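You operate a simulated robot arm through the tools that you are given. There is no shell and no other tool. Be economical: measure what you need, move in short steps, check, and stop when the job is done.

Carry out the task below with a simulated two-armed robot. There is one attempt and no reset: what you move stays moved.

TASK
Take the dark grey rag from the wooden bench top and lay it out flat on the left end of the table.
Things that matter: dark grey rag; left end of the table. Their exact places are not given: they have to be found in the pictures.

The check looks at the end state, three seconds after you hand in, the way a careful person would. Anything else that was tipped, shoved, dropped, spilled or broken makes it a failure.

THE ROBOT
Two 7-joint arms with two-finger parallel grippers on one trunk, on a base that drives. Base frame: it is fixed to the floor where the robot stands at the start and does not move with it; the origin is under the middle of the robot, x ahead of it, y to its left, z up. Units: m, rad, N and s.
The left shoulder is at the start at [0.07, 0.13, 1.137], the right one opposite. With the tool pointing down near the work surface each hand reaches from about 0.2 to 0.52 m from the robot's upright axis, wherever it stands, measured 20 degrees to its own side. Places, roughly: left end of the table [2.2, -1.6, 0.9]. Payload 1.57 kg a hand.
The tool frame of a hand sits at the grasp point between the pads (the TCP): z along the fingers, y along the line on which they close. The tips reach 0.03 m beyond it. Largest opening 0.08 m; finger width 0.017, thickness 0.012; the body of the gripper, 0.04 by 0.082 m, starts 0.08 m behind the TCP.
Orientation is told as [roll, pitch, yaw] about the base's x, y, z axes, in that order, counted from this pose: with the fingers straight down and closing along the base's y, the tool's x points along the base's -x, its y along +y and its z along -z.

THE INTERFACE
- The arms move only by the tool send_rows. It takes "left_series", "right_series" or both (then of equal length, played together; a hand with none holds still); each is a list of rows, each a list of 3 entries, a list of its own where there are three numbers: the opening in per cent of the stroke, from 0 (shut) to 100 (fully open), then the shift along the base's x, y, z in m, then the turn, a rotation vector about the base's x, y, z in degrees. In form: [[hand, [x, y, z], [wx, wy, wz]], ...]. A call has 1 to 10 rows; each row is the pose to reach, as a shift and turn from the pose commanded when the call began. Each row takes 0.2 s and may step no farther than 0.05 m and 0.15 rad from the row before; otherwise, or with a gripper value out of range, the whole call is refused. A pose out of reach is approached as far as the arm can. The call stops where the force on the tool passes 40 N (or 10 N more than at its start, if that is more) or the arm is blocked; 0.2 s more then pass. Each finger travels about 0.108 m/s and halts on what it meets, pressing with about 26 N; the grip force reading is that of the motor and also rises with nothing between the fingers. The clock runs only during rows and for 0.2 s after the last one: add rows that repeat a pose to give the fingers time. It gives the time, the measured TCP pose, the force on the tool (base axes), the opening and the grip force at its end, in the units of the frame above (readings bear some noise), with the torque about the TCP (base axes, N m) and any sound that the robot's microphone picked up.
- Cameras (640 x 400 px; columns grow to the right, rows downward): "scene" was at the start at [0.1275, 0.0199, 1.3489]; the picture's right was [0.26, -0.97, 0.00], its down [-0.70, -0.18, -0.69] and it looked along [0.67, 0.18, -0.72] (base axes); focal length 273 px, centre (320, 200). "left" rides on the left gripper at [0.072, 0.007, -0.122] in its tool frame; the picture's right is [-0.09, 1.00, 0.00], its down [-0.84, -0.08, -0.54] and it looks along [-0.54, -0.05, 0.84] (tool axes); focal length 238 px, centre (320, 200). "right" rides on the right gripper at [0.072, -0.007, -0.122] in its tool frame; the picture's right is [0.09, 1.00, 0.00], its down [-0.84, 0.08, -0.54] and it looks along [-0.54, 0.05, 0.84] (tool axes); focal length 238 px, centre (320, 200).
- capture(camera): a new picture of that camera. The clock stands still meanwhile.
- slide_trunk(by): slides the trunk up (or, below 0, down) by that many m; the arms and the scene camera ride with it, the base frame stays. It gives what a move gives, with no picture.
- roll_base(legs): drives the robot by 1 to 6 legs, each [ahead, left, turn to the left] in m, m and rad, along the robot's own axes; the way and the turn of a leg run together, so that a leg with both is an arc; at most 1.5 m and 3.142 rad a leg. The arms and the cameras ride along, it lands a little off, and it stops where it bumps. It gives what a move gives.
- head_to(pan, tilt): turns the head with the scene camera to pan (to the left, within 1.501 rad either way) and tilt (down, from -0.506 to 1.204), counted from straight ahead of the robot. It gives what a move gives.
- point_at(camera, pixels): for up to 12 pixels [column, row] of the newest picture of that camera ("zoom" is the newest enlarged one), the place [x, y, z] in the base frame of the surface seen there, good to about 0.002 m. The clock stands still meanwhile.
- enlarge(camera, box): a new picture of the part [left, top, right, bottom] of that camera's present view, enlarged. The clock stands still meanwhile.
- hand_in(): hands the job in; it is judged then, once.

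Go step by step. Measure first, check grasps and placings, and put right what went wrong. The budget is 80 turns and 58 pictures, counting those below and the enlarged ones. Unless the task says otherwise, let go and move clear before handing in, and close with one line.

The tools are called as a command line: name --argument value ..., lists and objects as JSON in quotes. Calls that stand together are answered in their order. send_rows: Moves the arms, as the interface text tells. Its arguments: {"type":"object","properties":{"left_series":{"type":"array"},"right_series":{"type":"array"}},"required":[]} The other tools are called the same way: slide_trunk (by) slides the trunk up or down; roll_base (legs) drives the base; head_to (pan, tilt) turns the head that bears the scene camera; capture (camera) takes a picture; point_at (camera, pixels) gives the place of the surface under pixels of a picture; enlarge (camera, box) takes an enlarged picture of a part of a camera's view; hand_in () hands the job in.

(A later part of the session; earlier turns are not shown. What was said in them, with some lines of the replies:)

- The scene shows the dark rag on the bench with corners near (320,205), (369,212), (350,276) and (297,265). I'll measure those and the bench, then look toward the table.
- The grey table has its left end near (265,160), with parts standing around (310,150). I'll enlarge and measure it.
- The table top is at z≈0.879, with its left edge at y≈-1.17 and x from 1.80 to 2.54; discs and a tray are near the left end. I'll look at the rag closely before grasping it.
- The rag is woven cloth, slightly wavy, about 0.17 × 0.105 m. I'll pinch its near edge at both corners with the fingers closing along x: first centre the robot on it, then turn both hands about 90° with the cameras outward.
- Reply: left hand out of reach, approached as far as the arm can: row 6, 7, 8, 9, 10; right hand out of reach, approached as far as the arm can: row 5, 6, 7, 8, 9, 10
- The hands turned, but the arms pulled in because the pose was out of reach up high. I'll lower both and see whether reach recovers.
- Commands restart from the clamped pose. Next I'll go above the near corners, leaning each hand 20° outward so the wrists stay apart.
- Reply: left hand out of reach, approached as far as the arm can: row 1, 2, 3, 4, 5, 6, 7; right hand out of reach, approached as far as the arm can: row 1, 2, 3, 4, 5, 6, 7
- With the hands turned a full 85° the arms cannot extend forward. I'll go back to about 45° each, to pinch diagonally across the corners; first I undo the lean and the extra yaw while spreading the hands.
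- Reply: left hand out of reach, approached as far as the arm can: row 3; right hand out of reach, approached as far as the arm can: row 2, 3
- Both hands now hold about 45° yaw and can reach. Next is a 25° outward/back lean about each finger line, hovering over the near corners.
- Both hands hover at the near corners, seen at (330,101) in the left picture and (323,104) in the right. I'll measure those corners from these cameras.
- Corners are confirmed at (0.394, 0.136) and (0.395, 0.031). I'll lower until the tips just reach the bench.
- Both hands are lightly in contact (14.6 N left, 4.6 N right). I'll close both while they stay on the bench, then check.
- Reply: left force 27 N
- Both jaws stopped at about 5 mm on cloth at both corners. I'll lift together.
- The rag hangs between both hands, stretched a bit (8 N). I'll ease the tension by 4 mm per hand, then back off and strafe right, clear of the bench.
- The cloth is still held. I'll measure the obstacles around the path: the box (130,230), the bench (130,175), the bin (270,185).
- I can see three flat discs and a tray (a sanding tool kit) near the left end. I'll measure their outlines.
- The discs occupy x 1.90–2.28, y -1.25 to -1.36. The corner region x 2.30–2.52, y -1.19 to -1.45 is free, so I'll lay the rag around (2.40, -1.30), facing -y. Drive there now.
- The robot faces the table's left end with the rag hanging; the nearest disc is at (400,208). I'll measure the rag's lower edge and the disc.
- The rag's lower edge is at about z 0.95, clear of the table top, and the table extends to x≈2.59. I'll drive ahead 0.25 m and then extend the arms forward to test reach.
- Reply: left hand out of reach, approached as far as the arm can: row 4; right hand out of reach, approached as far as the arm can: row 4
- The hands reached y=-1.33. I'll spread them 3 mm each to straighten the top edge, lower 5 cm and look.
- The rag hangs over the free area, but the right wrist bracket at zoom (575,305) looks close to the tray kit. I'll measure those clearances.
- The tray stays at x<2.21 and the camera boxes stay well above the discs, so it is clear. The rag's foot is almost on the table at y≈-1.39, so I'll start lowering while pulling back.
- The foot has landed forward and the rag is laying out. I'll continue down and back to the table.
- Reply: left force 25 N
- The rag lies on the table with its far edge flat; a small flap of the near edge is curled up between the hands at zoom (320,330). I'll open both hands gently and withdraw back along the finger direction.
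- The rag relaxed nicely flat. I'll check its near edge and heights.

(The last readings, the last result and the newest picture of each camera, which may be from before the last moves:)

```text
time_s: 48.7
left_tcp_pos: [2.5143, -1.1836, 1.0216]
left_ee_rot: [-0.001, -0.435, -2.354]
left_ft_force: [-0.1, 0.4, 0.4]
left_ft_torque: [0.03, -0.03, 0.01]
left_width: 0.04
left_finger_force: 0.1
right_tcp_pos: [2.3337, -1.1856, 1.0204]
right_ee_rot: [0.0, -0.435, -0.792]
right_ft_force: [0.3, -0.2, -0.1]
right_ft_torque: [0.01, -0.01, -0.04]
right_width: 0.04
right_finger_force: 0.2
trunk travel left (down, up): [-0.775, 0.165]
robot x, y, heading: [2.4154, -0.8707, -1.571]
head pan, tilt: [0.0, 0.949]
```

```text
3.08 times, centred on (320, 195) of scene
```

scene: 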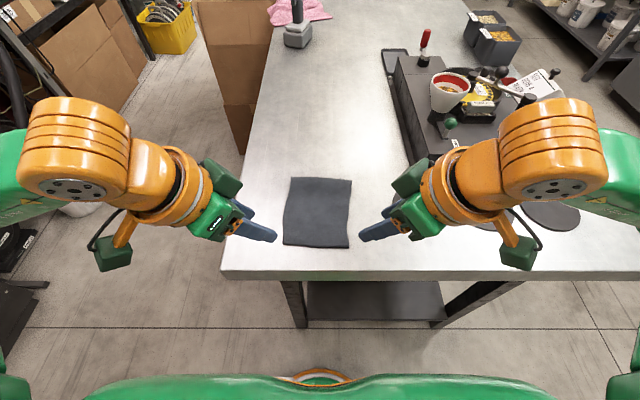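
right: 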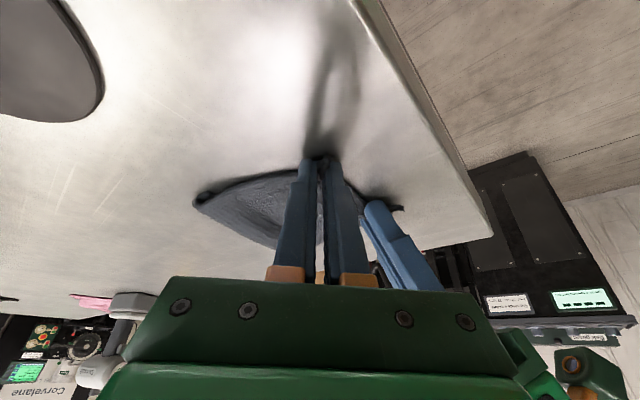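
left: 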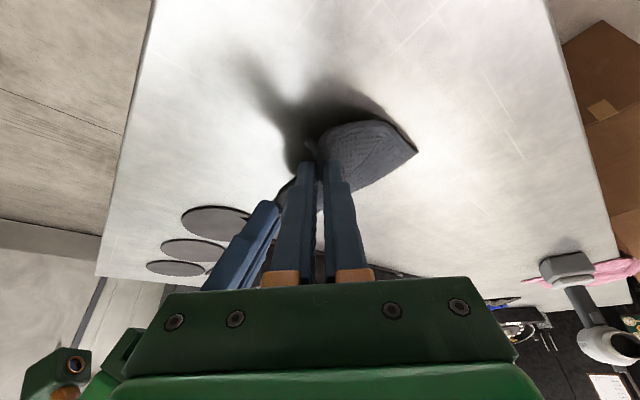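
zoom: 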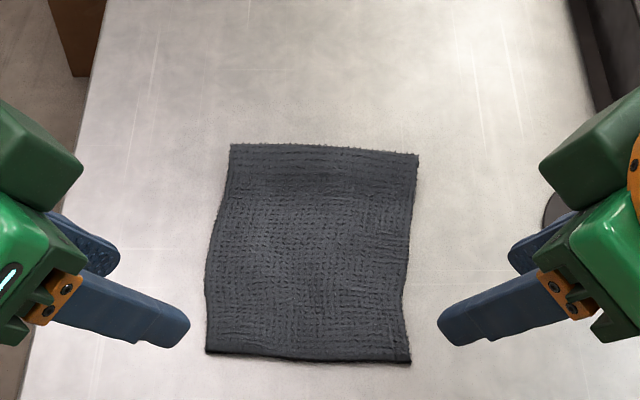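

The rag is spread out flat with all four corners visible. A quick height check, and I back the robot away.

point_at --camera "zoom" --pixels '[[235, 150], [412, 158], [405, 355], [212, 348], [310, 250], [310, 180], [310, 345], [260, 300], [370, 220], [310, 380]]'

roll_base --legs '[[-0.3, 0, 0]]'

capture --camera "scene"

```text
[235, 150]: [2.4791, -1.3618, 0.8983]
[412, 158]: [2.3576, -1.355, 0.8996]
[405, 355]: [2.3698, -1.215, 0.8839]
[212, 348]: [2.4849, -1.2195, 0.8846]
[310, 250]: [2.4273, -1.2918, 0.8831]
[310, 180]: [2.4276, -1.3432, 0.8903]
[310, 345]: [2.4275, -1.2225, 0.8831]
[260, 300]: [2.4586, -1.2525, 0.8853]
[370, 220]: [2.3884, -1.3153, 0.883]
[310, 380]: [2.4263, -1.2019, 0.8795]
```

```text
time_s: 50.8
left_tcp_pos: [2.5134, -0.8839, 1.0213]
left_ee_rot: [0.0, -0.436, -2.355]
left_ft_force: [-0.5, 0.3, 0.5]
left_ft_torque: [-0.01, -0.03, 0.01]
left_width: 0.04
left_finger_force: 0.0
right_tcp_pos: [2.3325, -0.8863, 1.0191]
right_ee_rot: [0.002, -0.432, -0.796]
right_ft_force: [0.4, 0.5, 0.2]
right_ft_torque: [0.0, 0.03, 0.0]
right_width: 0.0397
right_finger_force: 0.1
trunk travel left (down, up): [-0.775, 0.165]
robot x, y, heading: [2.4212, -0.5688, -1.576]
head pan, tilt: [0.0, 0.949]
```

```text
30 pictures are left
```

scene: 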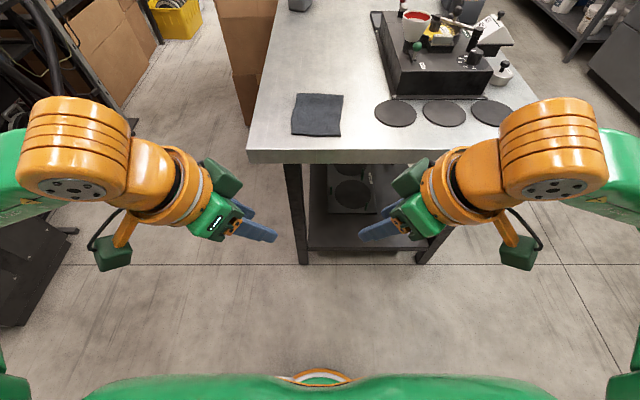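

The far corners read z≈0.899, about 2 cm up, and the rag's length is 0.145 instead of 0.17, so the far edge may be curled under. I'll look closer.

enlarge --camera "scene" --box '[270, 75, 366, 150]'

point_at --camera "zoom" --pixels '[[160, 130], [320, 132], [475, 145], [320, 160], [320, 200], [320, 250], [320, 300], [320, 380], [170, 380], [460, 390], [470, 180], [170, 170]]'

```text
5.33 times, centred on (318, 112) of scene
```

zoom: 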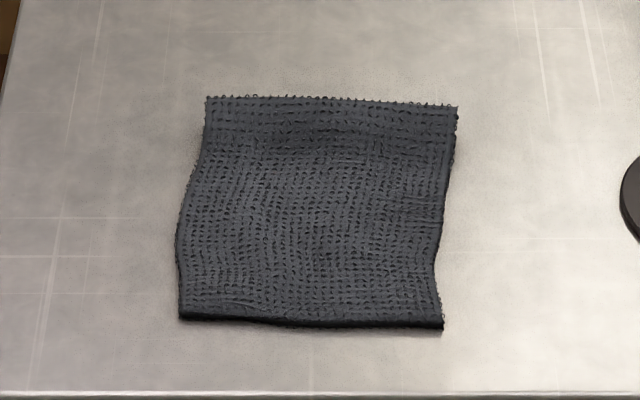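

```text
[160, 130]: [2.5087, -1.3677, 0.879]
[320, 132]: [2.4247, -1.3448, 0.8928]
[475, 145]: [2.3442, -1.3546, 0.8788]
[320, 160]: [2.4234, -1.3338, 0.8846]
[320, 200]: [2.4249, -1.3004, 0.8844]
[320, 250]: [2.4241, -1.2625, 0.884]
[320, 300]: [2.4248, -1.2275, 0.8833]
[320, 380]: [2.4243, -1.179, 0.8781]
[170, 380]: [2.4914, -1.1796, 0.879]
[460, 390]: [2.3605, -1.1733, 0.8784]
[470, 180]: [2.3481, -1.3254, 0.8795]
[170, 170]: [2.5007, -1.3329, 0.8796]
```

The far edge curls up about 1.5 cm, the rest is flat. I'll straighten the right hand (undo lean and yaw) so its two open fingertips can smooth that edge down.

send_rows --right_series '[[60, [0, 0, 0], [5.9, 5.9, 0]], [60, [0, 0, 0], [11.8, 11.8, 0]], [60, [0, 0, 0], [17.7, 17.7, 0]]]'

send_rows --right_series '[[60, [0, 0, 0], [0, 0, -8]], [60, [0, 0, 0], [0, 0, -16]], [60, [0, 0, 0], [0, 0, -24]], [60, [0, 0, 0], [0, 0, -32]], [60, [0, 0, 0], [0, 0, -40]], [60, [0, 0, 0], [0, 0, -45]]]'

roll_base --legs '[[0, 0.09, 0], [0.3, 0, 0]]'

```text
time_s: 51.6
left_tcp_pos: [2.5137, -0.8838, 1.0228]
left_ee_rot: [-0.002, -0.437, -2.357]
left_ft_force: [1.0, 0.6, -0.6]
left_ft_torque: [0.02, 0.01, -0.04]
left_width: 0.0399
left_finger_force: 0.1
right_tcp_pos: [2.3334, -0.8841, 1.0199]
right_ee_rot: [-0.006, 0.007, -0.795]
right_ft_force: [0.4, -0.1, -0.6]
right_ft_torque: [-0.01, 0.0, 0.02]
right_width: 0.048
right_finger_force: 0.0
trunk travel left (down, up): [-0.775, 0.165]
robot x, y, heading: [2.4215, -0.5729, -1.57]
head pan, tilt: [0.0, 0.949]
```

```text
time_s: 53.0
left_tcp_pos: [2.514, -0.8825, 1.0213]
left_ee_rot: [0.001, -0.438, -2.358]
left_ft_force: [0.1, -1.3, 0.9]
left_ft_torque: [0.04, 0.02, 0.0]
left_width: 0.04
left_finger_force: 0.1
right_tcp_pos: [2.3309, -0.8852, 1.0202]
right_ee_rot: [-0.004, 0.003, -1.582]
right_ft_force: [-0.6, -0.2, -0.4]
right_ft_torque: [0.01, 0.0, -0.02]
right_width: 0.0476
right_finger_force: 0.0
trunk travel left (down, up): [-0.775, 0.165]
robot x, y, heading: [2.4233, -0.5704, -1.572]
head pan, tilt: [0.0, 0.949]
```

```text
time_s: 55.7
left_tcp_pos: [2.6039, -1.182, 1.0206]
left_ee_rot: [0.0, -0.437, -2.352]
left_ft_force: [-0.8, 0.0, -0.6]
left_ft_torque: [0.03, -0.01, -0.01]
left_width: 0.04
left_finger_force: 0.1
right_tcp_pos: [2.4241, -1.1845, 1.0211]
right_ee_rot: [-0.003, 0.002, -1.575]
right_ft_force: [0.3, 0.2, 0.1]
right_ft_torque: [-0.01, -0.05, 0.03]
right_width: 0.0483
right_finger_force: 0.0
trunk travel left (down, up): [-0.775, 0.165]
robot x, y, heading: [2.5079, -0.8701, -1.567]
head pan, tilt: [0.0, 0.949]
```

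The right hand is straight above the rag at (2.424,-1.185). I'll move it over the far part, press lightly and wipe forward over the curled edge.

send_rows --right_series '[[90, [0, -0.04, 0], [0, 0, 0]], [90, [0, -0.08, -0.01], [0, 0, 0]], [90, [0, -0.12, -0.03], [0, 0, 0]], [90, [0, -0.143, -0.06], [0, 0, 0]], [90, [0, -0.143, -0.09], [0, 0, 0]], [90, [0, -0.143, -0.105], [0, 0, 0]], [90, [0, -0.155, -0.107], [0, 0, 0]], [90, [0, -0.17, -0.107], [0, 0, 0]], [90, [0, -0.185, -0.107], [0, 0, 0]], [90, [0, -0.195, -0.107], [0, 0, 0]]]'

capture --camera "right"

```text
time_s: 57.9
left_tcp_pos: [2.6062, -1.181, 1.0215]
left_ee_rot: [-0.001, -0.439, -2.352]
left_ft_force: [-1.1, -0.4, 0.0]
left_ft_torque: [-0.03, -0.02, -0.02]
left_width: 0.0398
left_finger_force: 0.0
right_tcp_pos: [2.4215, -1.3497, 0.9137]
right_ee_rot: [-0.005, 0.0, -1.575]
right_ft_force: [1.3, -0.1, 7.1]
right_ft_torque: [-0.01, 0.02, 0.04]
right_width: 0.0719
right_finger_force: 0.1
right hand out of reach, approached as far as the arm can: row 8, 9, 10
trunk travel left (down, up): [-0.775, 0.165]
robot x, y, heading: [2.5121, -0.8683, -1.558]
head pan, tilt: [0.0, 0.949]
```

```text
28 pictures are left
```

right: 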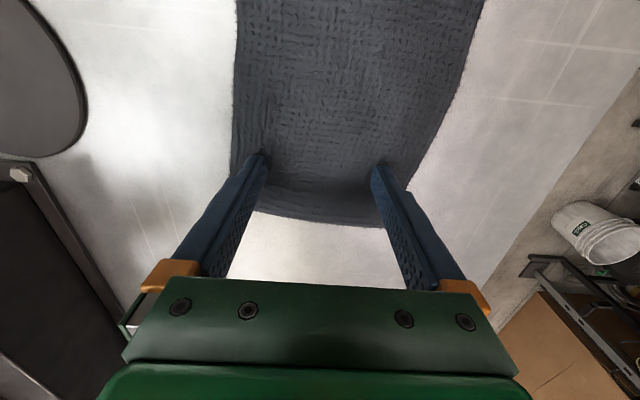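

The fingertips press at 7 N at y=-1.35, with the edge still slightly beyond at (320,220) in the right picture. I'll continue the wipe by rolling ahead 3 cm.

roll_base --legs '[[0.03, 0, 0]]'

capture --camera "right"

```text
time_s: 58.8
left_tcp_pos: [2.6057, -1.2126, 1.0223]
left_ee_rot: [0.0, -0.437, -2.353]
left_ft_force: [0.1, 0.0, 0.4]
left_ft_torque: [0.03, 0.0, 0.0]
left_width: 0.04
left_finger_force: 0.1
right_tcp_pos: [2.4209, -1.3782, 0.9138]
right_ee_rot: [-0.003, 0.002, -1.575]
right_ft_force: [0.7, 1.5, 10.5]
right_ft_torque: [0.05, 0.11, -0.04]
right_width: 0.0721
right_finger_force: 0.0
trunk travel left (down, up): [-0.775, 0.165]
robot x, y, heading: [2.5112, -0.9015, -1.569]
head pan, tilt: [0.0, 0.949]
```

```text
27 pictures are left
```

right: 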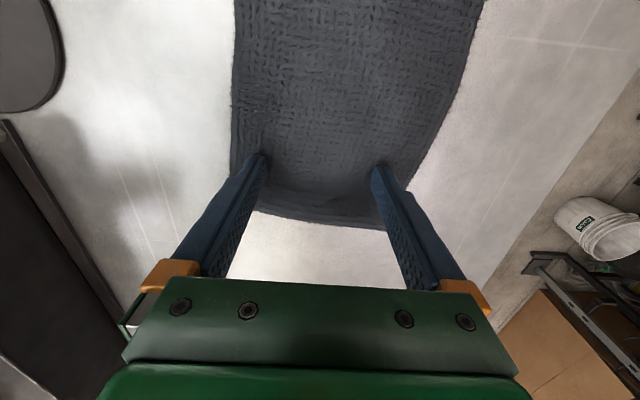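

The rag slid along instead. I'll lift, advance about 1 cm and press straight down onto the edge itself; measuring the edge first.

point_at --camera "right" --pixels '[[330, 222], [290, 214], [365, 223], [320, 180], [320, 130], [320, 60], [415, 185], [232, 160]]'

send_rows --right_series '[[90, [0, 0, 0.02], [0, 0, 0]], [90, [0, 0, 0.04], [0, 0, 0]]]'

capture --camera "right"

```text
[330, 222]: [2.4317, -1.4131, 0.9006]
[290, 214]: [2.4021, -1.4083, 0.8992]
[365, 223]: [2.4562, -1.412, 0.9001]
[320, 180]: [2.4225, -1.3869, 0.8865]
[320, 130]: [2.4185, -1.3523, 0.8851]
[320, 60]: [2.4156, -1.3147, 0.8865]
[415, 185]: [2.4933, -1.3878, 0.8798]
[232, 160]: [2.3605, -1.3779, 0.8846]
```

```text
time_s: 59.4
left_tcp_pos: [2.6049, -1.2121, 1.022]
left_ee_rot: [0.0, -0.438, -2.351]
left_ft_force: [0.2, -0.4, -0.1]
left_ft_torque: [-0.02, -0.01, 0.01]
left_width: 0.0401
left_finger_force: 0.2
right_tcp_pos: [2.4214, -1.3793, 0.9532]
right_ee_rot: [-0.003, 0.004, -1.574]
right_ft_force: [0.1, 0.3, -0.2]
right_ft_torque: [0.01, 0.01, 0.04]
right_width: 0.072
right_finger_force: 0.1
trunk travel left (down, up): [-0.775, 0.165]
robot x, y, heading: [2.5072, -0.8972, -1.567]
head pan, tilt: [0.0, 0.949]
```

```text
26 pictures are left
```

right: 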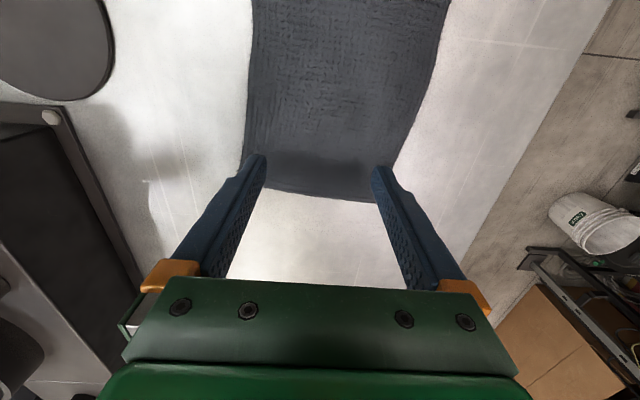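

The edge at y≈-1.412 stands at z 0.90. I'll pitch the hand 20° so the fingertips point forward onto it, move ahead 1.5 cm and press down.

send_rows --right_series '[[90, [0, 0, 0.01], [-7, 0, 0]], [90, [0, -0.005, 0.01], [-14, 0, 0]], [90, [0, -0.01, 0.01], [-20, 0, 0]], [90, [0, -0.015, 0.01], [-20, 0, 0]], [90, [0, -0.015, -0.01], [-20, 0, 0]], [90, [0, -0.015, -0.03], [-20, 0, 0]], [90, [0, -0.015, -0.04], [-20, 0, 0]], [90, [0, -0.015, -0.042], [-20, 0, 0]], [90, [0, -0.015, -0.042], [-20, 0, 0]]]'

capture --camera "right"

```text
time_s: 61.4
left_tcp_pos: [2.6064, -1.2075, 1.0236]
left_ee_rot: [0.003, -0.442, -2.352]
left_ft_force: [-0.9, 0.4, 0.9]
left_ft_torque: [0.02, -0.01, 0.01]
left_width: 0.0401
left_finger_force: 0.1
right_tcp_pos: [2.4216, -1.3914, 0.9155]
right_ee_rot: [-0.003, -0.357, -1.573]
right_ft_force: [-2.5, -5.9, 32.4]
right_ft_torque: [-0.28, 0.72, 0.11]
right_width: 0.0704
right_finger_force: 0.1
trunk travel left (down, up): [-0.775, 0.165]
robot x, y, heading: [2.5084, -0.8969, -1.57]
head pan, tilt: [0.0, 0.949]
```

```text
25 pictures are left
```

right: 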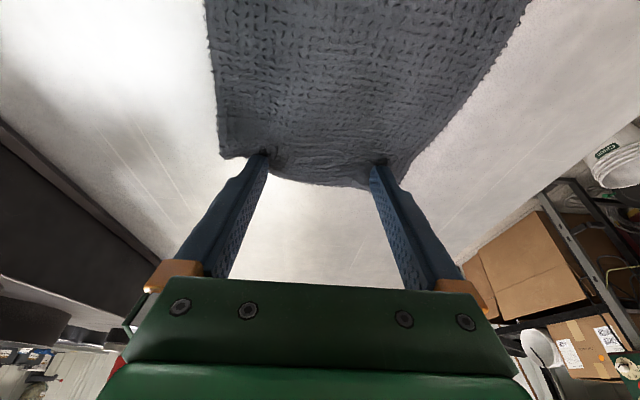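

The edge is now pressed down under both fingertips (32 N). I'll lift off straight, back away a little and look at what stays.

send_rows --right_series '[[90, [0, 0, 0.02], [0, 0, 0]], [90, [0, 0.01, 0.05], [0, 0, 0]], [90, [0, 0.04, 0.09], [0, 0, 0]], [90, [0, 0.08, 0.12], [0, 0, 0]], [90, [0, 0.12, 0.13], [0, 0, 0]]]'

roll_base --legs '[[-0.35, 0, 0]]'

capture --camera "scene"

enlarge --camera "scene" --box '[285, 65, 381, 140]'

```text
time_s: 62.6
left_tcp_pos: [2.6056, -1.2121, 1.0225]
left_ee_rot: [0.0, -0.439, -2.353]
left_ft_force: [-0.7, 0.7, 0.9]
left_ft_torque: [0.01, 0.04, -0.01]
left_width: 0.0398
left_finger_force: 0.0
right_tcp_pos: [2.4197, -1.273, 1.0416]
right_ee_rot: [-0.003, -0.347, -1.575]
right_ft_force: [-0.6, 0.0, -0.1]
right_ft_torque: [0.0, 0.04, -0.01]
right_width: 0.0723
right_finger_force: 0.0
trunk travel left (down, up): [-0.775, 0.165]
robot x, y, heading: [2.5106, -0.9019, -1.562]
head pan, tilt: [0.0, 0.949]
```

```text
time_s: 64.9
left_tcp_pos: [2.6033, -0.8637, 1.0199]
left_ee_rot: [-0.001, -0.436, -2.353]
left_ft_force: [-0.3, -0.3, 0.1]
left_ft_torque: [0.0, -0.01, 0.02]
left_width: 0.0401
left_finger_force: 0.0
right_tcp_pos: [2.4177, -0.9256, 1.04]
right_ee_rot: [-0.002, -0.345, -1.579]
right_ft_force: [-1.0, -0.1, 0.2]
right_ft_torque: [0.0, 0.01, -0.01]
right_width: 0.072
right_finger_force: 0.0
trunk travel left (down, up): [-0.775, 0.165]
robot x, y, heading: [2.5088, -0.5492, -1.569]
head pan, tilt: [0.0, 0.949]
```

```text
24 pictures are left
```

scene: 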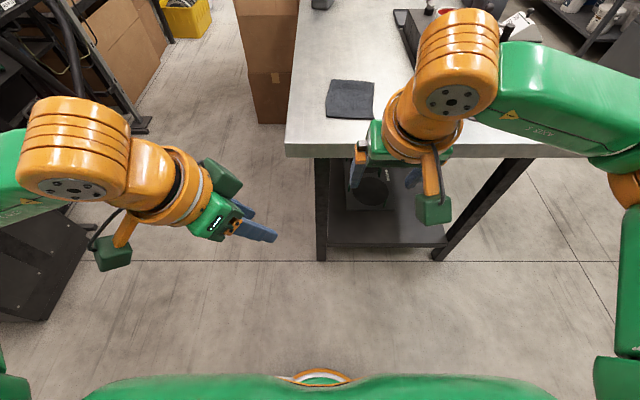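

```text
5.33 times, centred on (333, 102) of scene
```

zoom: 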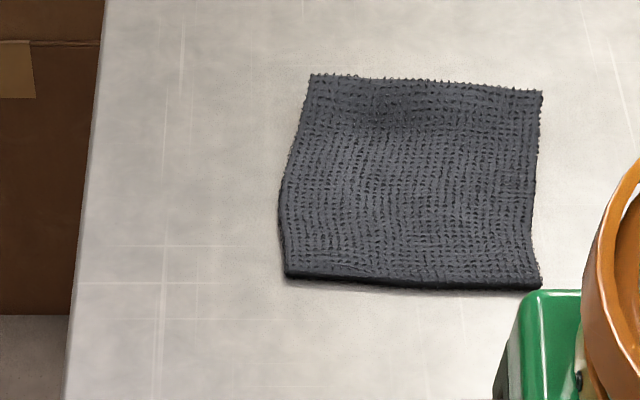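

The far edge looks lower now. I'll measure it and the near edge again.

point_at --camera "zoom" --pixels '[[318, 82], [430, 86], [536, 97], [375, 110], [430, 120], [420, 160], [420, 220], [295, 268], [410, 278], [530, 282], [380, 84], [290, 200]]'

```text
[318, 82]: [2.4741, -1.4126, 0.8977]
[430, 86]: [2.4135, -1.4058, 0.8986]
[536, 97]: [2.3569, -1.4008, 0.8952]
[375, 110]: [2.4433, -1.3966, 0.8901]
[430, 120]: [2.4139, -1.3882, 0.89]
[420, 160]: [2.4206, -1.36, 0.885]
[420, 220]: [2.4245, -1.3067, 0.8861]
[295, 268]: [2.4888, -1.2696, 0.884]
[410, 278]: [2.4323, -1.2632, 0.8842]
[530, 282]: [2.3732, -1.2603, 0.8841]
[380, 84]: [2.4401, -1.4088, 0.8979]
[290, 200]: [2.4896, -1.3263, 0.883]
```

The far edge springs back to about 1.4 cm up and the length is still ~1.5 cm short. I'll use the right hand camera for another view angle of the rag.

capture --camera "right"

capture --camera "left"

```text
22 pictures are left
```

right: 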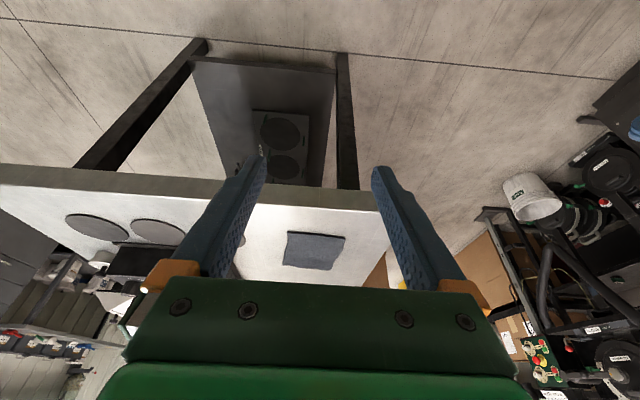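

```text
21 pictures are left
```

left: 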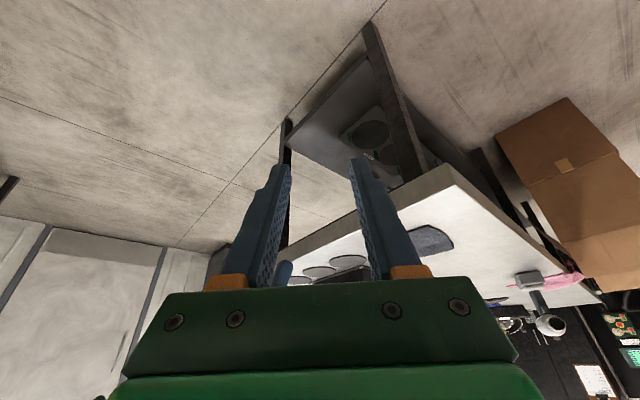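

enlarge --camera "right" --box '[265, 215, 365, 280]'

enlarge --camera "left" --box '[390, 205, 480, 265]'

```text
6.15 times, centred on (315, 248) of right
```

zoom: 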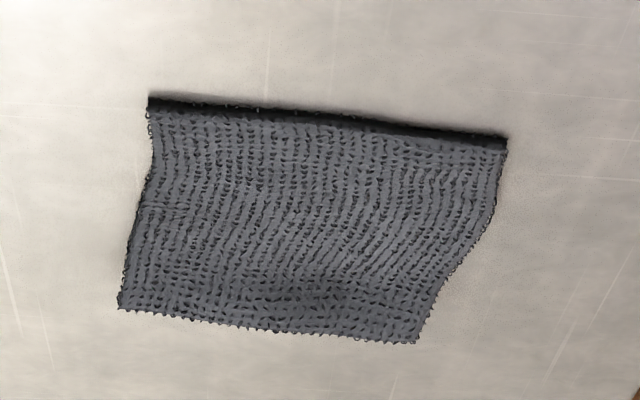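

```text
6.67 times, centred on (435, 235) of left
```

zoom: 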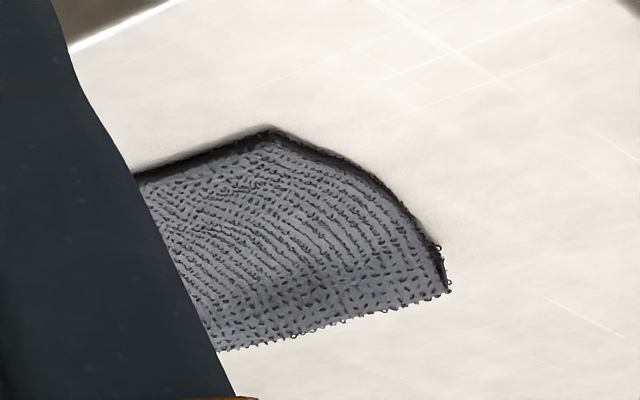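

The near edge at the top of the right zoom looks smooth and dark with no fringe, perhaps tucked under. I'll drive closer so the right hand camera sees it from near.

roll_base --legs '[[0.25, 0, 0]]'

capture --camera "right"

```text
time_s: 66.7
left_tcp_pos: [2.6039, -1.1094, 1.022]
left_ee_rot: [0.0, -0.437, -2.356]
left_ft_force: [0.0, 0.2, 0.8]
left_ft_torque: [-0.03, 0.03, -0.02]
left_width: 0.0399
left_finger_force: 0.1
right_tcp_pos: [2.4186, -1.1703, 1.0431]
right_ee_rot: [-0.002, -0.346, -1.577]
right_ft_force: [0.6, 0.3, -0.9]
right_ft_torque: [-0.01, 0.0, 0.02]
right_width: 0.072
right_finger_force: 0.1
trunk travel left (down, up): [-0.775, 0.165]
robot x, y, heading: [2.5086, -0.7946, -1.568]
head pan, tilt: [0.0, 0.949]
```

```text
18 pictures are left
```

right: 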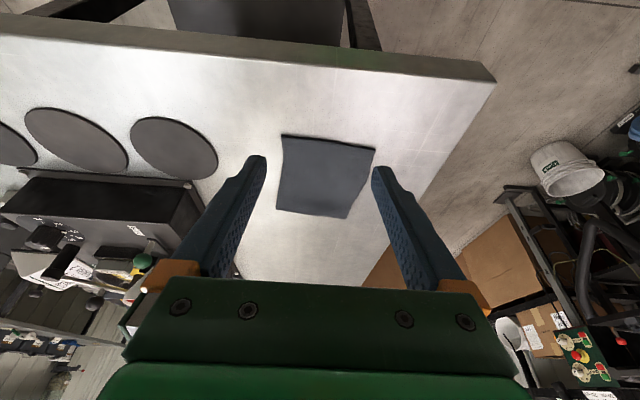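

enlarge --camera "right" --box '[265, 125, 385, 200]'

point_at --camera "zoom" --pixels '[[95, 60], [330, 90], [580, 128], [330, 120], [330, 160], [330, 220], [330, 300], [330, 380], [450, 300], [150, 300]]'

```text
5.33 times, centred on (325, 162) of right
```

zoom: 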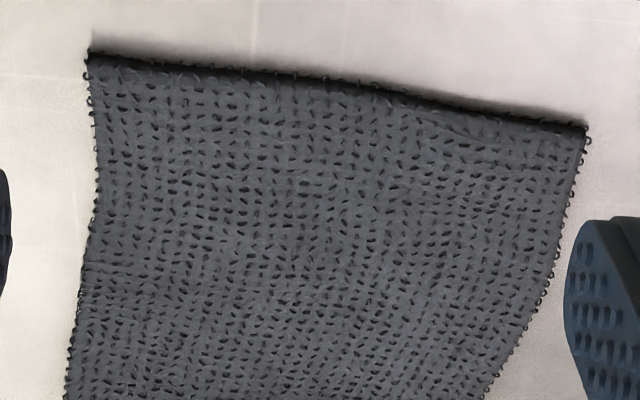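

```text
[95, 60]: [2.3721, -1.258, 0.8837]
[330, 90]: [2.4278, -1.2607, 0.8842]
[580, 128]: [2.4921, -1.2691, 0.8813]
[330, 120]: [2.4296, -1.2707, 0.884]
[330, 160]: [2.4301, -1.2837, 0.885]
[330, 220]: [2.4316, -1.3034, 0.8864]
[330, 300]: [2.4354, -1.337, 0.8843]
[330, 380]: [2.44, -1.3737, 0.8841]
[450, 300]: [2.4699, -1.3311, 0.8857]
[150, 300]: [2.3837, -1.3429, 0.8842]
```

The near edge shows its fringe and is flat (z≈0.884), so only the far edge needs work. I'll pin the rag's near part with the closed left fingers, then wipe the right fingertips outward over the far edge so the rag can't slide.

roll_base --legs '[[0.105, 0, 0]]'

send_rows --left_series '[[20, [-0.03, -0.015, 0], [0, 0, 0]], [0, [-0.06, -0.03, 0], [0, 0, 0]], [0, [-0.09, -0.045, -0.02], [0, 0, 0]], [0, [-0.12, -0.06, -0.04], [0, 0, 0]], [0, [-0.12, -0.06, -0.075], [0, 0, 0]], [0, [-0.12, -0.06, -0.095], [0, 0, 0]]]'

capture --camera "scene"

```text
time_s: 67.8
left_tcp_pos: [2.6045, -1.2105, 1.0218]
left_ee_rot: [0.002, -0.44, -2.357]
left_ft_force: [1.3, 0.6, -1.0]
left_ft_torque: [-0.04, 0.02, 0.01]
left_width: 0.0401
left_finger_force: 0.1
right_tcp_pos: [2.4173, -1.2738, 1.0423]
right_ee_rot: [-0.002, -0.348, -1.577]
right_ft_force: [0.4, 0.6, 0.7]
right_ft_torque: [-0.01, 0.0, 0.0]
right_width: 0.072
right_finger_force: 0.0
trunk travel left (down, up): [-0.775, 0.165]
robot x, y, heading: [2.5073, -0.8999, -1.568]
head pan, tilt: [0.0, 0.949]
```

```text
time_s: 69.2
left_tcp_pos: [2.4834, -1.2717, 0.9256]
left_ee_rot: [-0.003, -0.435, -2.355]
left_ft_force: [-0.1, 0.7, 0.7]
left_ft_torque: [-0.03, 0.0, 0.02]
left_width: 0.0001
left_finger_force: 20.9
right_tcp_pos: [2.4182, -1.2752, 1.0419]
right_ee_rot: [-0.004, -0.345, -1.578]
right_ft_force: [-0.5, -1.1, 0.7]
right_ft_torque: [0.0, 0.04, -0.01]
right_width: 0.0718
right_finger_force: 0.1
trunk travel left (down, up): [-0.775, 0.165]
robot x, y, heading: [2.5106, -0.9001, -1.569]
head pan, tilt: [0.0, 0.949]
```

```text
16 pictures are left
```

scene: 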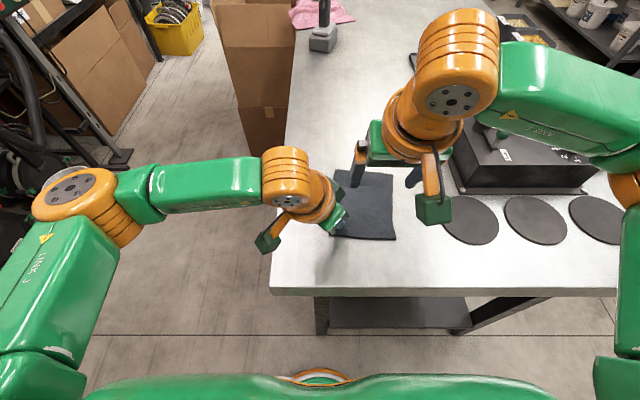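

Clearances are fine. I'll press the left pin down and bring the right fingertips down just before the curl.

send_rows --left_series '[[0, [0, 0, -0.006], [0, 0, 0]], [0, [0, 0, -0.011], [0, 0, 0]], [0, [0, 0, -0.014], [0, 0, 0]], [0, [0, 0, -0.015], [0, 0, 0]], [0, [0, 0, -0.015], [0, 0, 0]], [0, [0, 0, -0.015], [0, 0, 0]]]' --right_series '[[90, [0, -0.03, 0], [0, 0, 0]], [90, [0, -0.06, -0.03], [0, 0, 0]], [90, [0, -0.085, -0.06], [0, 0, 0]], [90, [0, -0.085, -0.09], [0, 0, 0]], [90, [0, -0.085, -0.115], [0, 0, 0]], [90, [0, -0.085, -0.124], [0, 0, 0]]]'

```text
time_s: 70.6
left_tcp_pos: [2.4835, -1.2717, 0.9126]
left_ee_rot: [0.003, -0.441, -2.356]
left_ft_force: [-0.4, -4.0, 18.8]
left_ft_torque: [-0.16, 0.1, 0.02]
left_width: 0.0
left_finger_force: 21.3
right_tcp_pos: [2.4182, -1.3586, 0.9207]
right_ee_rot: [-0.002, -0.348, -1.578]
right_ft_force: [0.3, 0.1, -0.6]
right_ft_torque: [0.02, -0.01, -0.02]
right_width: 0.072
right_finger_force: 0.2
trunk travel left (down, up): [-0.775, 0.165]
robot x, y, heading: [2.5108, -0.9001, -1.568]
head pan, tilt: [0.0, 0.949]
```

The left pin presses with 19 N. Now the right hand wipes outward over the edge with light pressure.

send_rows --right_series '[[90, [0, 0, -0.0035], [0, 0, 0]], [90, [0, -0.002, -0.005], [0, 0, 0]], [90, [0, -0.012, -0.0055], [0, 0, 0]], [90, [0, -0.022, -0.0055], [0, 0, 0]], [90, [0, -0.032, -0.0055], [0, 0, 0]], [90, [0, -0.042, -0.0055], [0, 0, 0]], [90, [0, -0.052, -0.0055], [0, 0, 0]], [90, [0, -0.058, -0.0055], [0, 0, 0]]]'

capture --camera "right"

```text
time_s: 72.4
left_tcp_pos: [2.4844, -1.2696, 0.9132]
left_ee_rot: [0.002, -0.439, -2.357]
left_ft_force: [-1.2, -3.2, 4.9]
left_ft_torque: [-0.16, 0.0, -0.03]
left_width: 0.0003
left_finger_force: 21.6
right_tcp_pos: [2.4183, -1.4153, 0.9154]
right_ee_rot: [-0.004, -0.352, -1.579]
right_ft_force: [2.2, 6.7, 10.4]
right_ft_torque: [0.16, -0.38, 0.22]
right_width: 0.0711
right_finger_force: 0.0
trunk travel left (down, up): [-0.775, 0.165]
robot x, y, heading: [2.5107, -0.9006, -1.567]
head pan, tilt: [0.0, 0.949]
```

```text
15 pictures are left
```

right: 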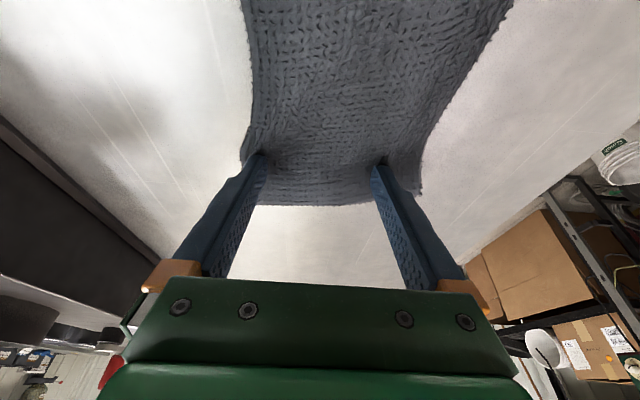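

The rag is now stretched, and the edge at (320,205) is just beyond the tips. I'll continue the wipe 3 cm, off the edge.

send_rows --right_series '[[90, [0, -0.01, 0], [0, 0, 0]], [90, [0, -0.02, 0], [0, 0, 0]], [90, [0, -0.03, 0], [0, 0, 0]], [90, [0, -0.035, 0.0], [0, 0, 0]]]' --left_series '[[0, [0, 0, -0.001], [0, 0, 0]], [0, [0, 0, -0.0015], [0, 0, 0]], [0, [0, 0, -0.0015], [0, 0, 0]], [0, [0, 0, -0.0015], [0, 0, 0]]]'

capture --camera "right"

```text
time_s: 73.4
left_tcp_pos: [2.4832, -1.2683, 0.9105]
left_ee_rot: [0.004, -0.442, -2.358]
left_ft_force: [0.1, -0.2, 0.5]
left_ft_torque: [0.0, 0.04, 0.01]
left_width: 0.0
left_finger_force: 21.0
right_tcp_pos: [2.4186, -1.4479, 0.9139]
right_ee_rot: [-0.004, -0.351, -1.576]
right_ft_force: [-0.4, 3.7, 16.3]
right_ft_torque: [0.12, -0.52, 0.08]
right_width: 0.0714
right_finger_force: 0.1
trunk travel left (down, up): [-0.775, 0.165]
robot x, y, heading: [2.5073, -0.9022, -1.569]
head pan, tilt: [0.0, 0.949]
```

```text
14 pictures are left
```

right: 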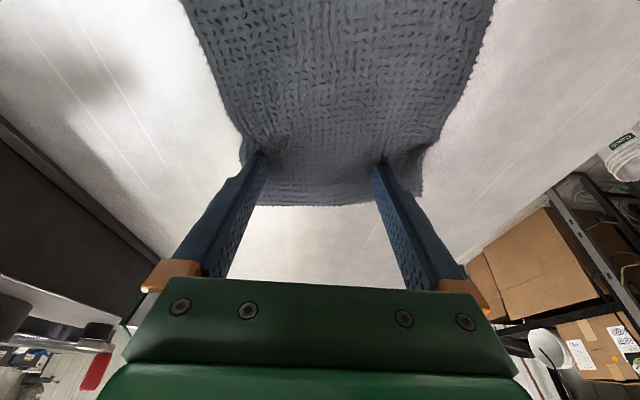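

The rag slipped from under the left pin (0.5 N), so it moved about 3 cm forward. I'll lift both hands, draw them back and see the state.

send_rows --right_series '[[90, [0, 0, 0.02], [0, 0, 0]], [90, [0, 0.005, 0.05], [0, 0, 0]], [90, [0, 0.04, 0.08], [0, 0, 0]], [90, [0, 0.08, 0.11], [0, 0, 0]], [90, [0, 0.12, 0.12], [0, 0, 0]], [90, [0, 0.16, 0.12], [0, 0, 0]], [90, [-0.02, 0.2, 0.12], [0, 0, 0]]]' --left_series '[[0, [0, 0, 0.02], [0, 0, 0]], [0, [0.01, 0.01, 0.05], [0, 0, 0]], [0, [0.04, 0.03, 0.08], [0, 0, 0]], [0, [0.07, 0.05, 0.1], [0, 0, 0]], [0, [0.1, 0.06, 0.11], [0, 0, 0]], [0, [0.12, 0.06, 0.11], [0, 0, 0]], [0, [0.12, 0.06, 0.11], [0, 0, 0]]]'

capture --camera "scene"

```text
time_s: 75.0
left_tcp_pos: [2.601, -1.2105, 1.0212]
left_ee_rot: [0.003, -0.436, -2.357]
left_ft_force: [0.6, -0.1, 1.2]
left_ft_torque: [0.01, -0.03, 0.0]
left_width: 0.0
left_finger_force: 21.5
right_tcp_pos: [2.3962, -1.2526, 1.0317]
right_ee_rot: [-0.003, -0.349, -1.581]
right_ft_force: [0.1, 0.2, 0.4]
right_ft_torque: [0.01, -0.01, 0.0]
right_width: 0.0722
right_finger_force: 0.0
trunk travel left (down, up): [-0.775, 0.165]
robot x, y, heading: [2.5112, -0.8976, -1.57]
head pan, tilt: [0.0, 0.949]
```

```text
13 pictures are left
```

scene: 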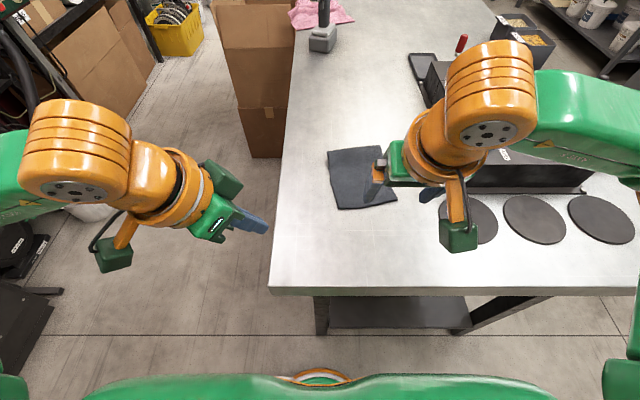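

enlarge --camera "scene" --box '[310, 135, 406, 215]'

point_at --camera "scene" --pixels '[[331, 153], [350, 151], [376, 149], [340, 165], [360, 165], [360, 185], [340, 190], [341, 207], [365, 205], [394, 200], [355, 155], [370, 195]]'

```text
5.00 times, centred on (358, 175) of scene
```

zoom: 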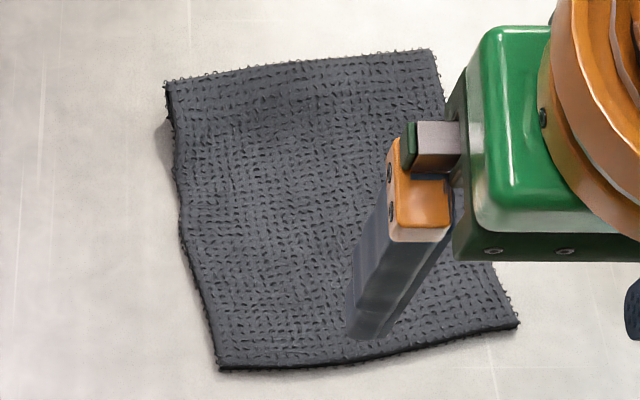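

```text
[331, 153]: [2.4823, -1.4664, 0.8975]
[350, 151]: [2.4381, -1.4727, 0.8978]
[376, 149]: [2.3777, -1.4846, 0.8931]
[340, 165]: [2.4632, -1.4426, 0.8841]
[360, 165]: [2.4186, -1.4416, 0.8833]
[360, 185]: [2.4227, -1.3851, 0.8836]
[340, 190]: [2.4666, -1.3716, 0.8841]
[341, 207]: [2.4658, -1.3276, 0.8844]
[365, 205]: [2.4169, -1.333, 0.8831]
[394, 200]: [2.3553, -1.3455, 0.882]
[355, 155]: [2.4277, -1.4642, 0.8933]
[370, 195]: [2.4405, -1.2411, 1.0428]
```

The rag body is flat; just the last ~2 cm of the far edge lifts 1.3 cm (z 0.897). I'll press straight down on the very lip and hold it there longer.

send_rows --right_series '[[90, [0.01, -0.045, 0], [0, 0, 0]], [90, [0.024, -0.09, 0], [0, 0, 0]], [90, [0.024, -0.135, -0.01], [0, 0, 0]], [90, [0.024, -0.175, -0.03], [0, 0, 0]], [90, [0.024, -0.209, -0.05], [0, 0, 0]], [90, [0.024, -0.209, -0.07], [0, 0, 0]], [90, [0.024, -0.209, -0.09], [0, 0, 0]]]'

capture --camera "right"

```text
time_s: 76.6
left_tcp_pos: [2.6029, -1.2126, 1.0208]
left_ee_rot: [-0.001, -0.435, -2.358]
left_ft_force: [0.9, 0.1, 0.6]
left_ft_torque: [-0.02, 0.0, 0.01]
left_width: 0.0006
left_finger_force: 21.1
right_tcp_pos: [2.4199, -1.4513, 0.9399]
right_ee_rot: [-0.005, -0.346, -1.579]
right_ft_force: [-0.4, -0.1, -1.1]
right_ft_torque: [-0.01, 0.0, -0.02]
right_width: 0.072
right_finger_force: 0.1
right hand out of reach, approached as far as the arm can: row 5, 6, 7
trunk travel left (down, up): [-0.775, 0.165]
robot x, y, heading: [2.5079, -0.9004, -1.572]
head pan, tilt: [0.0, 0.949]
```

```text
11 pictures are left
```

right: 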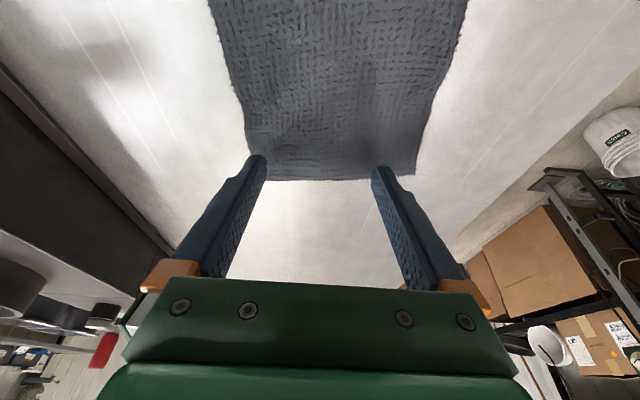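

The tips are just short of the lip (row 178); I'll roll ahead 1.2 cm and press down with a hold.

roll_base --legs '[[0.012, 0, 0]]'

send_rows --right_series '[[80, [0, 0, -0.012], [0, 0, 0]], [80, [0, 0, -0.02], [0, 0, 0]], [80, [0, 0, -0.0245], [0, 0, 0]], [80, [0, 0, -0.0255], [0, 0, 0]], [80, [0, 0, -0.0255], [0, 0, 0]], [80, [0, 0, -0.0255], [0, 0, 0]], [80, [0, 0, -0.0255], [0, 0, 0]], [80, [0, 0, -0.0255], [0, 0, 0]], [80, [0, 0, -0.0255], [0, 0, 0]], [80, [0, 0, -0.0255], [0, 0, 0]]]'

send_rows --right_series '[[80, [0, 0, 0], [0, 0, 0]], [80, [0, 0, 0], [0, 0, 0]], [80, [0, 0, 0], [0, 0, 0]], [80, [0, 0, 0], [0, 0, 0]], [80, [0, 0, 0], [0, 0, 0]], [80, [0, 0, 0], [0, 0, 0]], [80, [0, 0, 0.01], [0, 0, 0]], [80, [0, 0, 0.03], [0, 0, 0]], [80, [0, 0, 0.05], [0, 0, 0]]]'

capture --camera "right"

```text
time_s: 77.4
left_tcp_pos: [2.6034, -1.2218, 1.0209]
left_ee_rot: [0.001, -0.437, -2.356]
left_ft_force: [0.9, 0.2, 0.4]
left_ft_torque: [0.01, -0.02, 0.01]
left_width: 0.0
left_finger_force: 21.3
right_tcp_pos: [2.4193, -1.4615, 0.9424]
right_ee_rot: [-0.005, -0.349, -1.576]
right_ft_force: [0.1, -0.3, -0.1]
right_ft_torque: [-0.03, 0.01, -0.03]
right_width: 0.0723
right_finger_force: 0.0
trunk travel left (down, up): [-0.775, 0.165]
robot x, y, heading: [2.5099, -0.9123, -1.569]
head pan, tilt: [0.0, 0.949]
```

```text
time_s: 79.6
left_tcp_pos: [2.6036, -1.2225, 1.0208]
left_ee_rot: [0.001, -0.438, -2.357]
left_ft_force: [1.0, 1.1, 1.2]
left_ft_torque: [-0.01, 0.02, -0.02]
left_width: 0.0
left_finger_force: 21.7
right_tcp_pos: [2.4202, -1.4605, 0.9158]
right_ee_rot: [-0.004, -0.349, -1.578]
right_ft_force: [0.4, -2.9, 14.6]
right_ft_torque: [-0.16, -0.48, -0.07]
right_width: 0.0639
right_finger_force: 0.1
trunk travel left (down, up): [-0.775, 0.165]
robot x, y, heading: [2.5139, -0.9124, -1.573]
head pan, tilt: [0.0, 0.949]
```

```text
time_s: 81.6
left_tcp_pos: [2.6039, -1.2236, 1.0198]
left_ee_rot: [0.002, -0.438, -2.357]
left_ft_force: [0.4, 0.1, 0.2]
left_ft_torque: [-0.02, 0.0, 0.03]
left_width: 0.0
left_finger_force: 21.2
right_tcp_pos: [2.4195, -1.4624, 0.9629]
right_ee_rot: [-0.004, -0.347, -1.578]
right_ft_force: [0.3, 0.6, -0.3]
right_ft_torque: [0.01, 0.0, 0.02]
right_width: 0.0638
right_finger_force: 0.1
trunk travel left (down, up): [-0.775, 0.165]
robot x, y, heading: [2.5116, -0.9115, -1.57]
head pan, tilt: [0.0, 0.949]
```

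```text
10 pictures are left
```

right: 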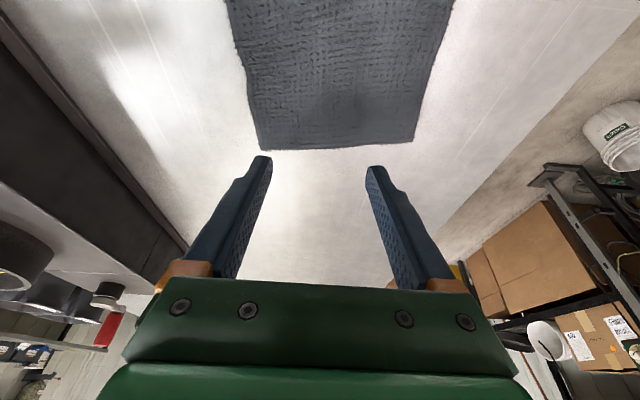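

The edge now looks straight at row 148 with less shadow. I'll measure it.

point_at --camera "right" --pixels '[[262, 147], [300, 147], [340, 146], [380, 143], [412, 139], [300, 135], [340, 135], [380, 130], [340, 110], [340, 80], [340, 40], [340, 8]]'

```text
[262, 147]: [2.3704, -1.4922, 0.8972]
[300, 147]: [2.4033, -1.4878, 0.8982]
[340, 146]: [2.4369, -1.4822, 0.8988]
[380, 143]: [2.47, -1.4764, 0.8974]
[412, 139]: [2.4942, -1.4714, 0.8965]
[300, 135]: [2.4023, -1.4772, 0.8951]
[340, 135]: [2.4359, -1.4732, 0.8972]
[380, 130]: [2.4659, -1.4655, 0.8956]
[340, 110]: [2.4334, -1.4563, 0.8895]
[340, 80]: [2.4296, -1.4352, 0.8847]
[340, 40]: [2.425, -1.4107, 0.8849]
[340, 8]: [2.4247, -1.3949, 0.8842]
```

The lip is now less steep and 1 cm further out, so pressing helps. I'll press again slightly further out and firmer.

roll_base --legs '[[0.008, 0, 0]]'

send_rows --right_series '[[80, [0, 0, -0.02], [0, 0, 0]], [80, [0, 0, -0.035], [0, 0, 0]], [80, [0, 0, -0.047], [0, 0, 0]], [80, [0, 0, -0.0495], [0, 0, 0]], [80, [0, 0, -0.0495], [0, 0, 0]], [80, [0, 0, -0.0495], [0, 0, 0]], [80, [0, 0, -0.0495], [0, 0, 0]], [80, [0, 0, -0.0495], [0, 0, 0]], [80, [0, 0, -0.0495], [0, 0, 0]], [80, [0, 0, -0.0495], [0, 0, 0]]]'

send_rows --right_series '[[80, [0, 0, 0], [0, 0, 0]], [80, [0, 0, 0], [0, 0, 0]], [80, [0, 0, 0], [0, 0, 0]], [80, [0, 0, 0], [0, 0, 0]], [80, [0, 0, 0], [0, 0, 0]], [80, [0, 0, 0], [0, 0, 0]], [80, [0, 0, 0.01], [0, 0, 0]], [80, [0, 0, 0.03], [0, 0, 0]], [80, [0, 0, 0.05], [0, 0, 0]]]'

enlarge --camera "right" --box '[220, 60, 440, 197]'

```text
time_s: 82.3
left_tcp_pos: [2.6027, -1.2319, 1.0214]
left_ee_rot: [0.0, -0.437, -2.356]
left_ft_force: [0.8, 0.2, 0.0]
left_ft_torque: [-0.03, -0.03, 0.0]
left_width: 0.0001
left_finger_force: 21.3
right_tcp_pos: [2.4207, -1.4705, 0.9648]
right_ee_rot: [-0.004, -0.346, -1.577]
right_ft_force: [0.1, -0.3, -0.2]
right_ft_torque: [-0.03, 0.0, 0.02]
right_width: 0.0641
right_finger_force: 0.2
trunk travel left (down, up): [-0.775, 0.165]
robot x, y, heading: [2.5119, -0.9185, -1.568]
head pan, tilt: [0.0, 0.949]
```

```text
time_s: 84.5
left_tcp_pos: [2.6034, -1.2289, 1.0216]
left_ee_rot: [0.002, -0.44, -2.356]
left_ft_force: [-0.8, -0.2, -0.3]
left_ft_torque: [-0.01, 0.03, 0.03]
left_width: 0.0
left_finger_force: 20.8
right_tcp_pos: [2.4211, -1.4687, 0.9155]
right_ee_rot: [-0.005, -0.348, -1.578]
right_ft_force: [-0.7, -3.8, 15.7]
right_ft_torque: [-0.11, 0.12, 0.03]
right_width: 0.0643
right_finger_force: 0.1
trunk travel left (down, up): [-0.775, 0.165]
robot x, y, heading: [2.5095, -0.9167, -1.571]
head pan, tilt: [0.0, 0.949]
```

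```text
time_s: 86.5
left_tcp_pos: [2.6027, -1.2314, 1.0204]
left_ee_rot: [-0.001, -0.439, -2.357]
left_ft_force: [0.3, -0.3, 0.5]
left_ft_torque: [0.01, -0.02, -0.04]
left_width: 0.0
left_finger_force: 21.5
right_tcp_pos: [2.4221, -1.4702, 0.9647]
right_ee_rot: [-0.002, -0.344, -1.578]
right_ft_force: [-0.2, 0.1, -0.9]
right_ft_torque: [0.0, 0.0, -0.03]
right_width: 0.0641
right_finger_force: 0.0
trunk travel left (down, up): [-0.775, 0.165]
robot x, y, heading: [2.5092, -0.9165, -1.569]
head pan, tilt: [0.0, 0.949]
```

```text
2.91 times, centred on (330, 128) of right
```

zoom: 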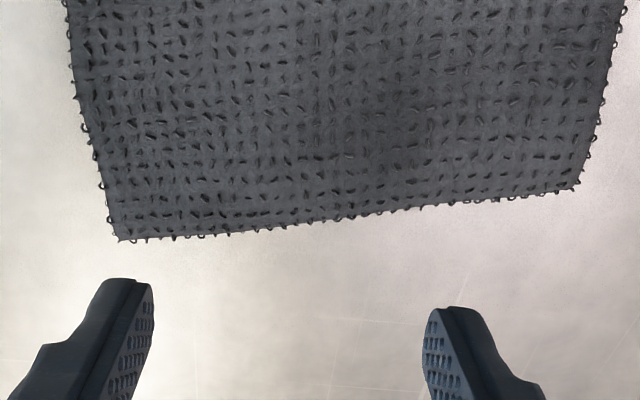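

point_at --camera "zoom" --pixels '[[120, 232], [230, 222], [340, 208], [460, 192], [570, 178], [230, 190], [340, 175], [460, 160], [340, 130], [340, 80], [340, 20]]'

send_rows --right_series '[[80, [0, 0.03, 0.03], [0, 0, 0]], [80, [0, 0.07, 0.05], [0, 0, 0]], [80, [0, 0.11, 0.06], [0, 0, 0]], [80, [0, 0.15, 0.07], [0, 0, 0]], [80, [0, 0.19, 0.07], [0, 0, 0]]]'

roll_base --legs '[[-0.35, 0, 0]]'

capture --camera "scene"

```text
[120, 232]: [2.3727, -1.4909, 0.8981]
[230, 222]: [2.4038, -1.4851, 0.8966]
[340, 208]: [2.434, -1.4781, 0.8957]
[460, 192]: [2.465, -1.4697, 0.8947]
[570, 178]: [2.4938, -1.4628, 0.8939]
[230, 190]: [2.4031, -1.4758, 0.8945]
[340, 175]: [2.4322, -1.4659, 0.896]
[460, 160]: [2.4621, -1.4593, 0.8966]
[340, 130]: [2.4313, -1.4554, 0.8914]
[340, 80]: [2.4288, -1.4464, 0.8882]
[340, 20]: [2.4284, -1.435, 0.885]
```

```text
time_s: 87.7
left_tcp_pos: [2.6023, -1.2329, 1.0209]
left_ee_rot: [0.001, -0.439, -2.357]
left_ft_force: [0.5, 0.7, 0.1]
left_ft_torque: [-0.03, 0.01, -0.01]
left_width: 0.0001
left_finger_force: 20.9
right_tcp_pos: [2.4183, -1.2774, 1.0354]
right_ee_rot: [-0.003, -0.349, -1.579]
right_ft_force: [0.4, 0.2, -0.8]
right_ft_torque: [-0.02, 0.02, 0.03]
right_width: 0.0641
right_finger_force: 0.1
trunk travel left (down, up): [-0.775, 0.165]
robot x, y, heading: [2.51, -0.9175, -1.568]
head pan, tilt: [0.0, 0.949]
```

```text
time_s: 90.0
left_tcp_pos: [2.6034, -0.8842, 1.0198]
left_ee_rot: [-0.002, -0.435, -2.353]
left_ft_force: [0.0, 0.0, 0.8]
left_ft_torque: [0.01, -0.01, -0.02]
left_width: 0.0001
left_finger_force: 21.3
right_tcp_pos: [2.4186, -0.9305, 1.0347]
right_ee_rot: [-0.003, -0.344, -1.577]
right_ft_force: [-0.2, -0.5, 0.3]
right_ft_torque: [0.02, 0.01, 0.02]
right_width: 0.0641
right_finger_force: 0.0
trunk travel left (down, up): [-0.775, 0.165]
robot x, y, heading: [2.5093, -0.5656, -1.57]
head pan, tilt: [0.0, 0.949]
```

```text
8 pictures are left
```

scene: 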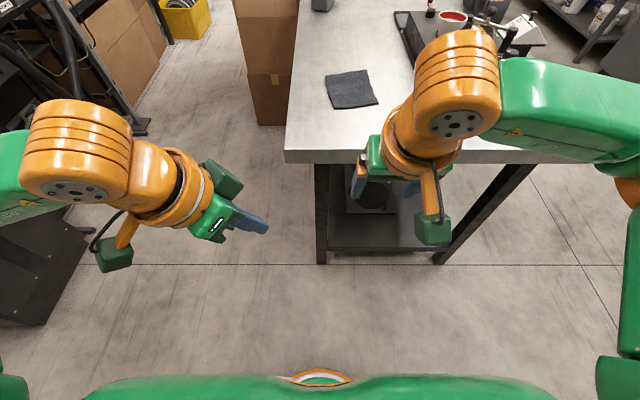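

The lip is down to roughly 1 cm and levelling, and the rag is fully unfolded. A last enlarged look at the rag and its neighbours.

enlarge --camera "scene" --box '[290, 50, 410, 125]'

```text
5.33 times, centred on (350, 88) of scene
```

zoom: 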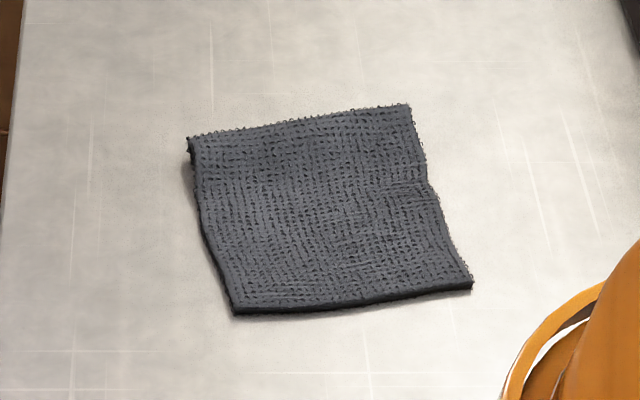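

The rag lies unfolded and essentially flat on the left end of the table. Nothing else is disturbed and both hands are clear, so I'm handing in.

hand_in

```text
The job is handed in.
```

The dark grey rag is spread out on the left end of the table. Its far edge still lifts about 1 cm after several presses. Nothing else appeared to have moved in the pictures I took.
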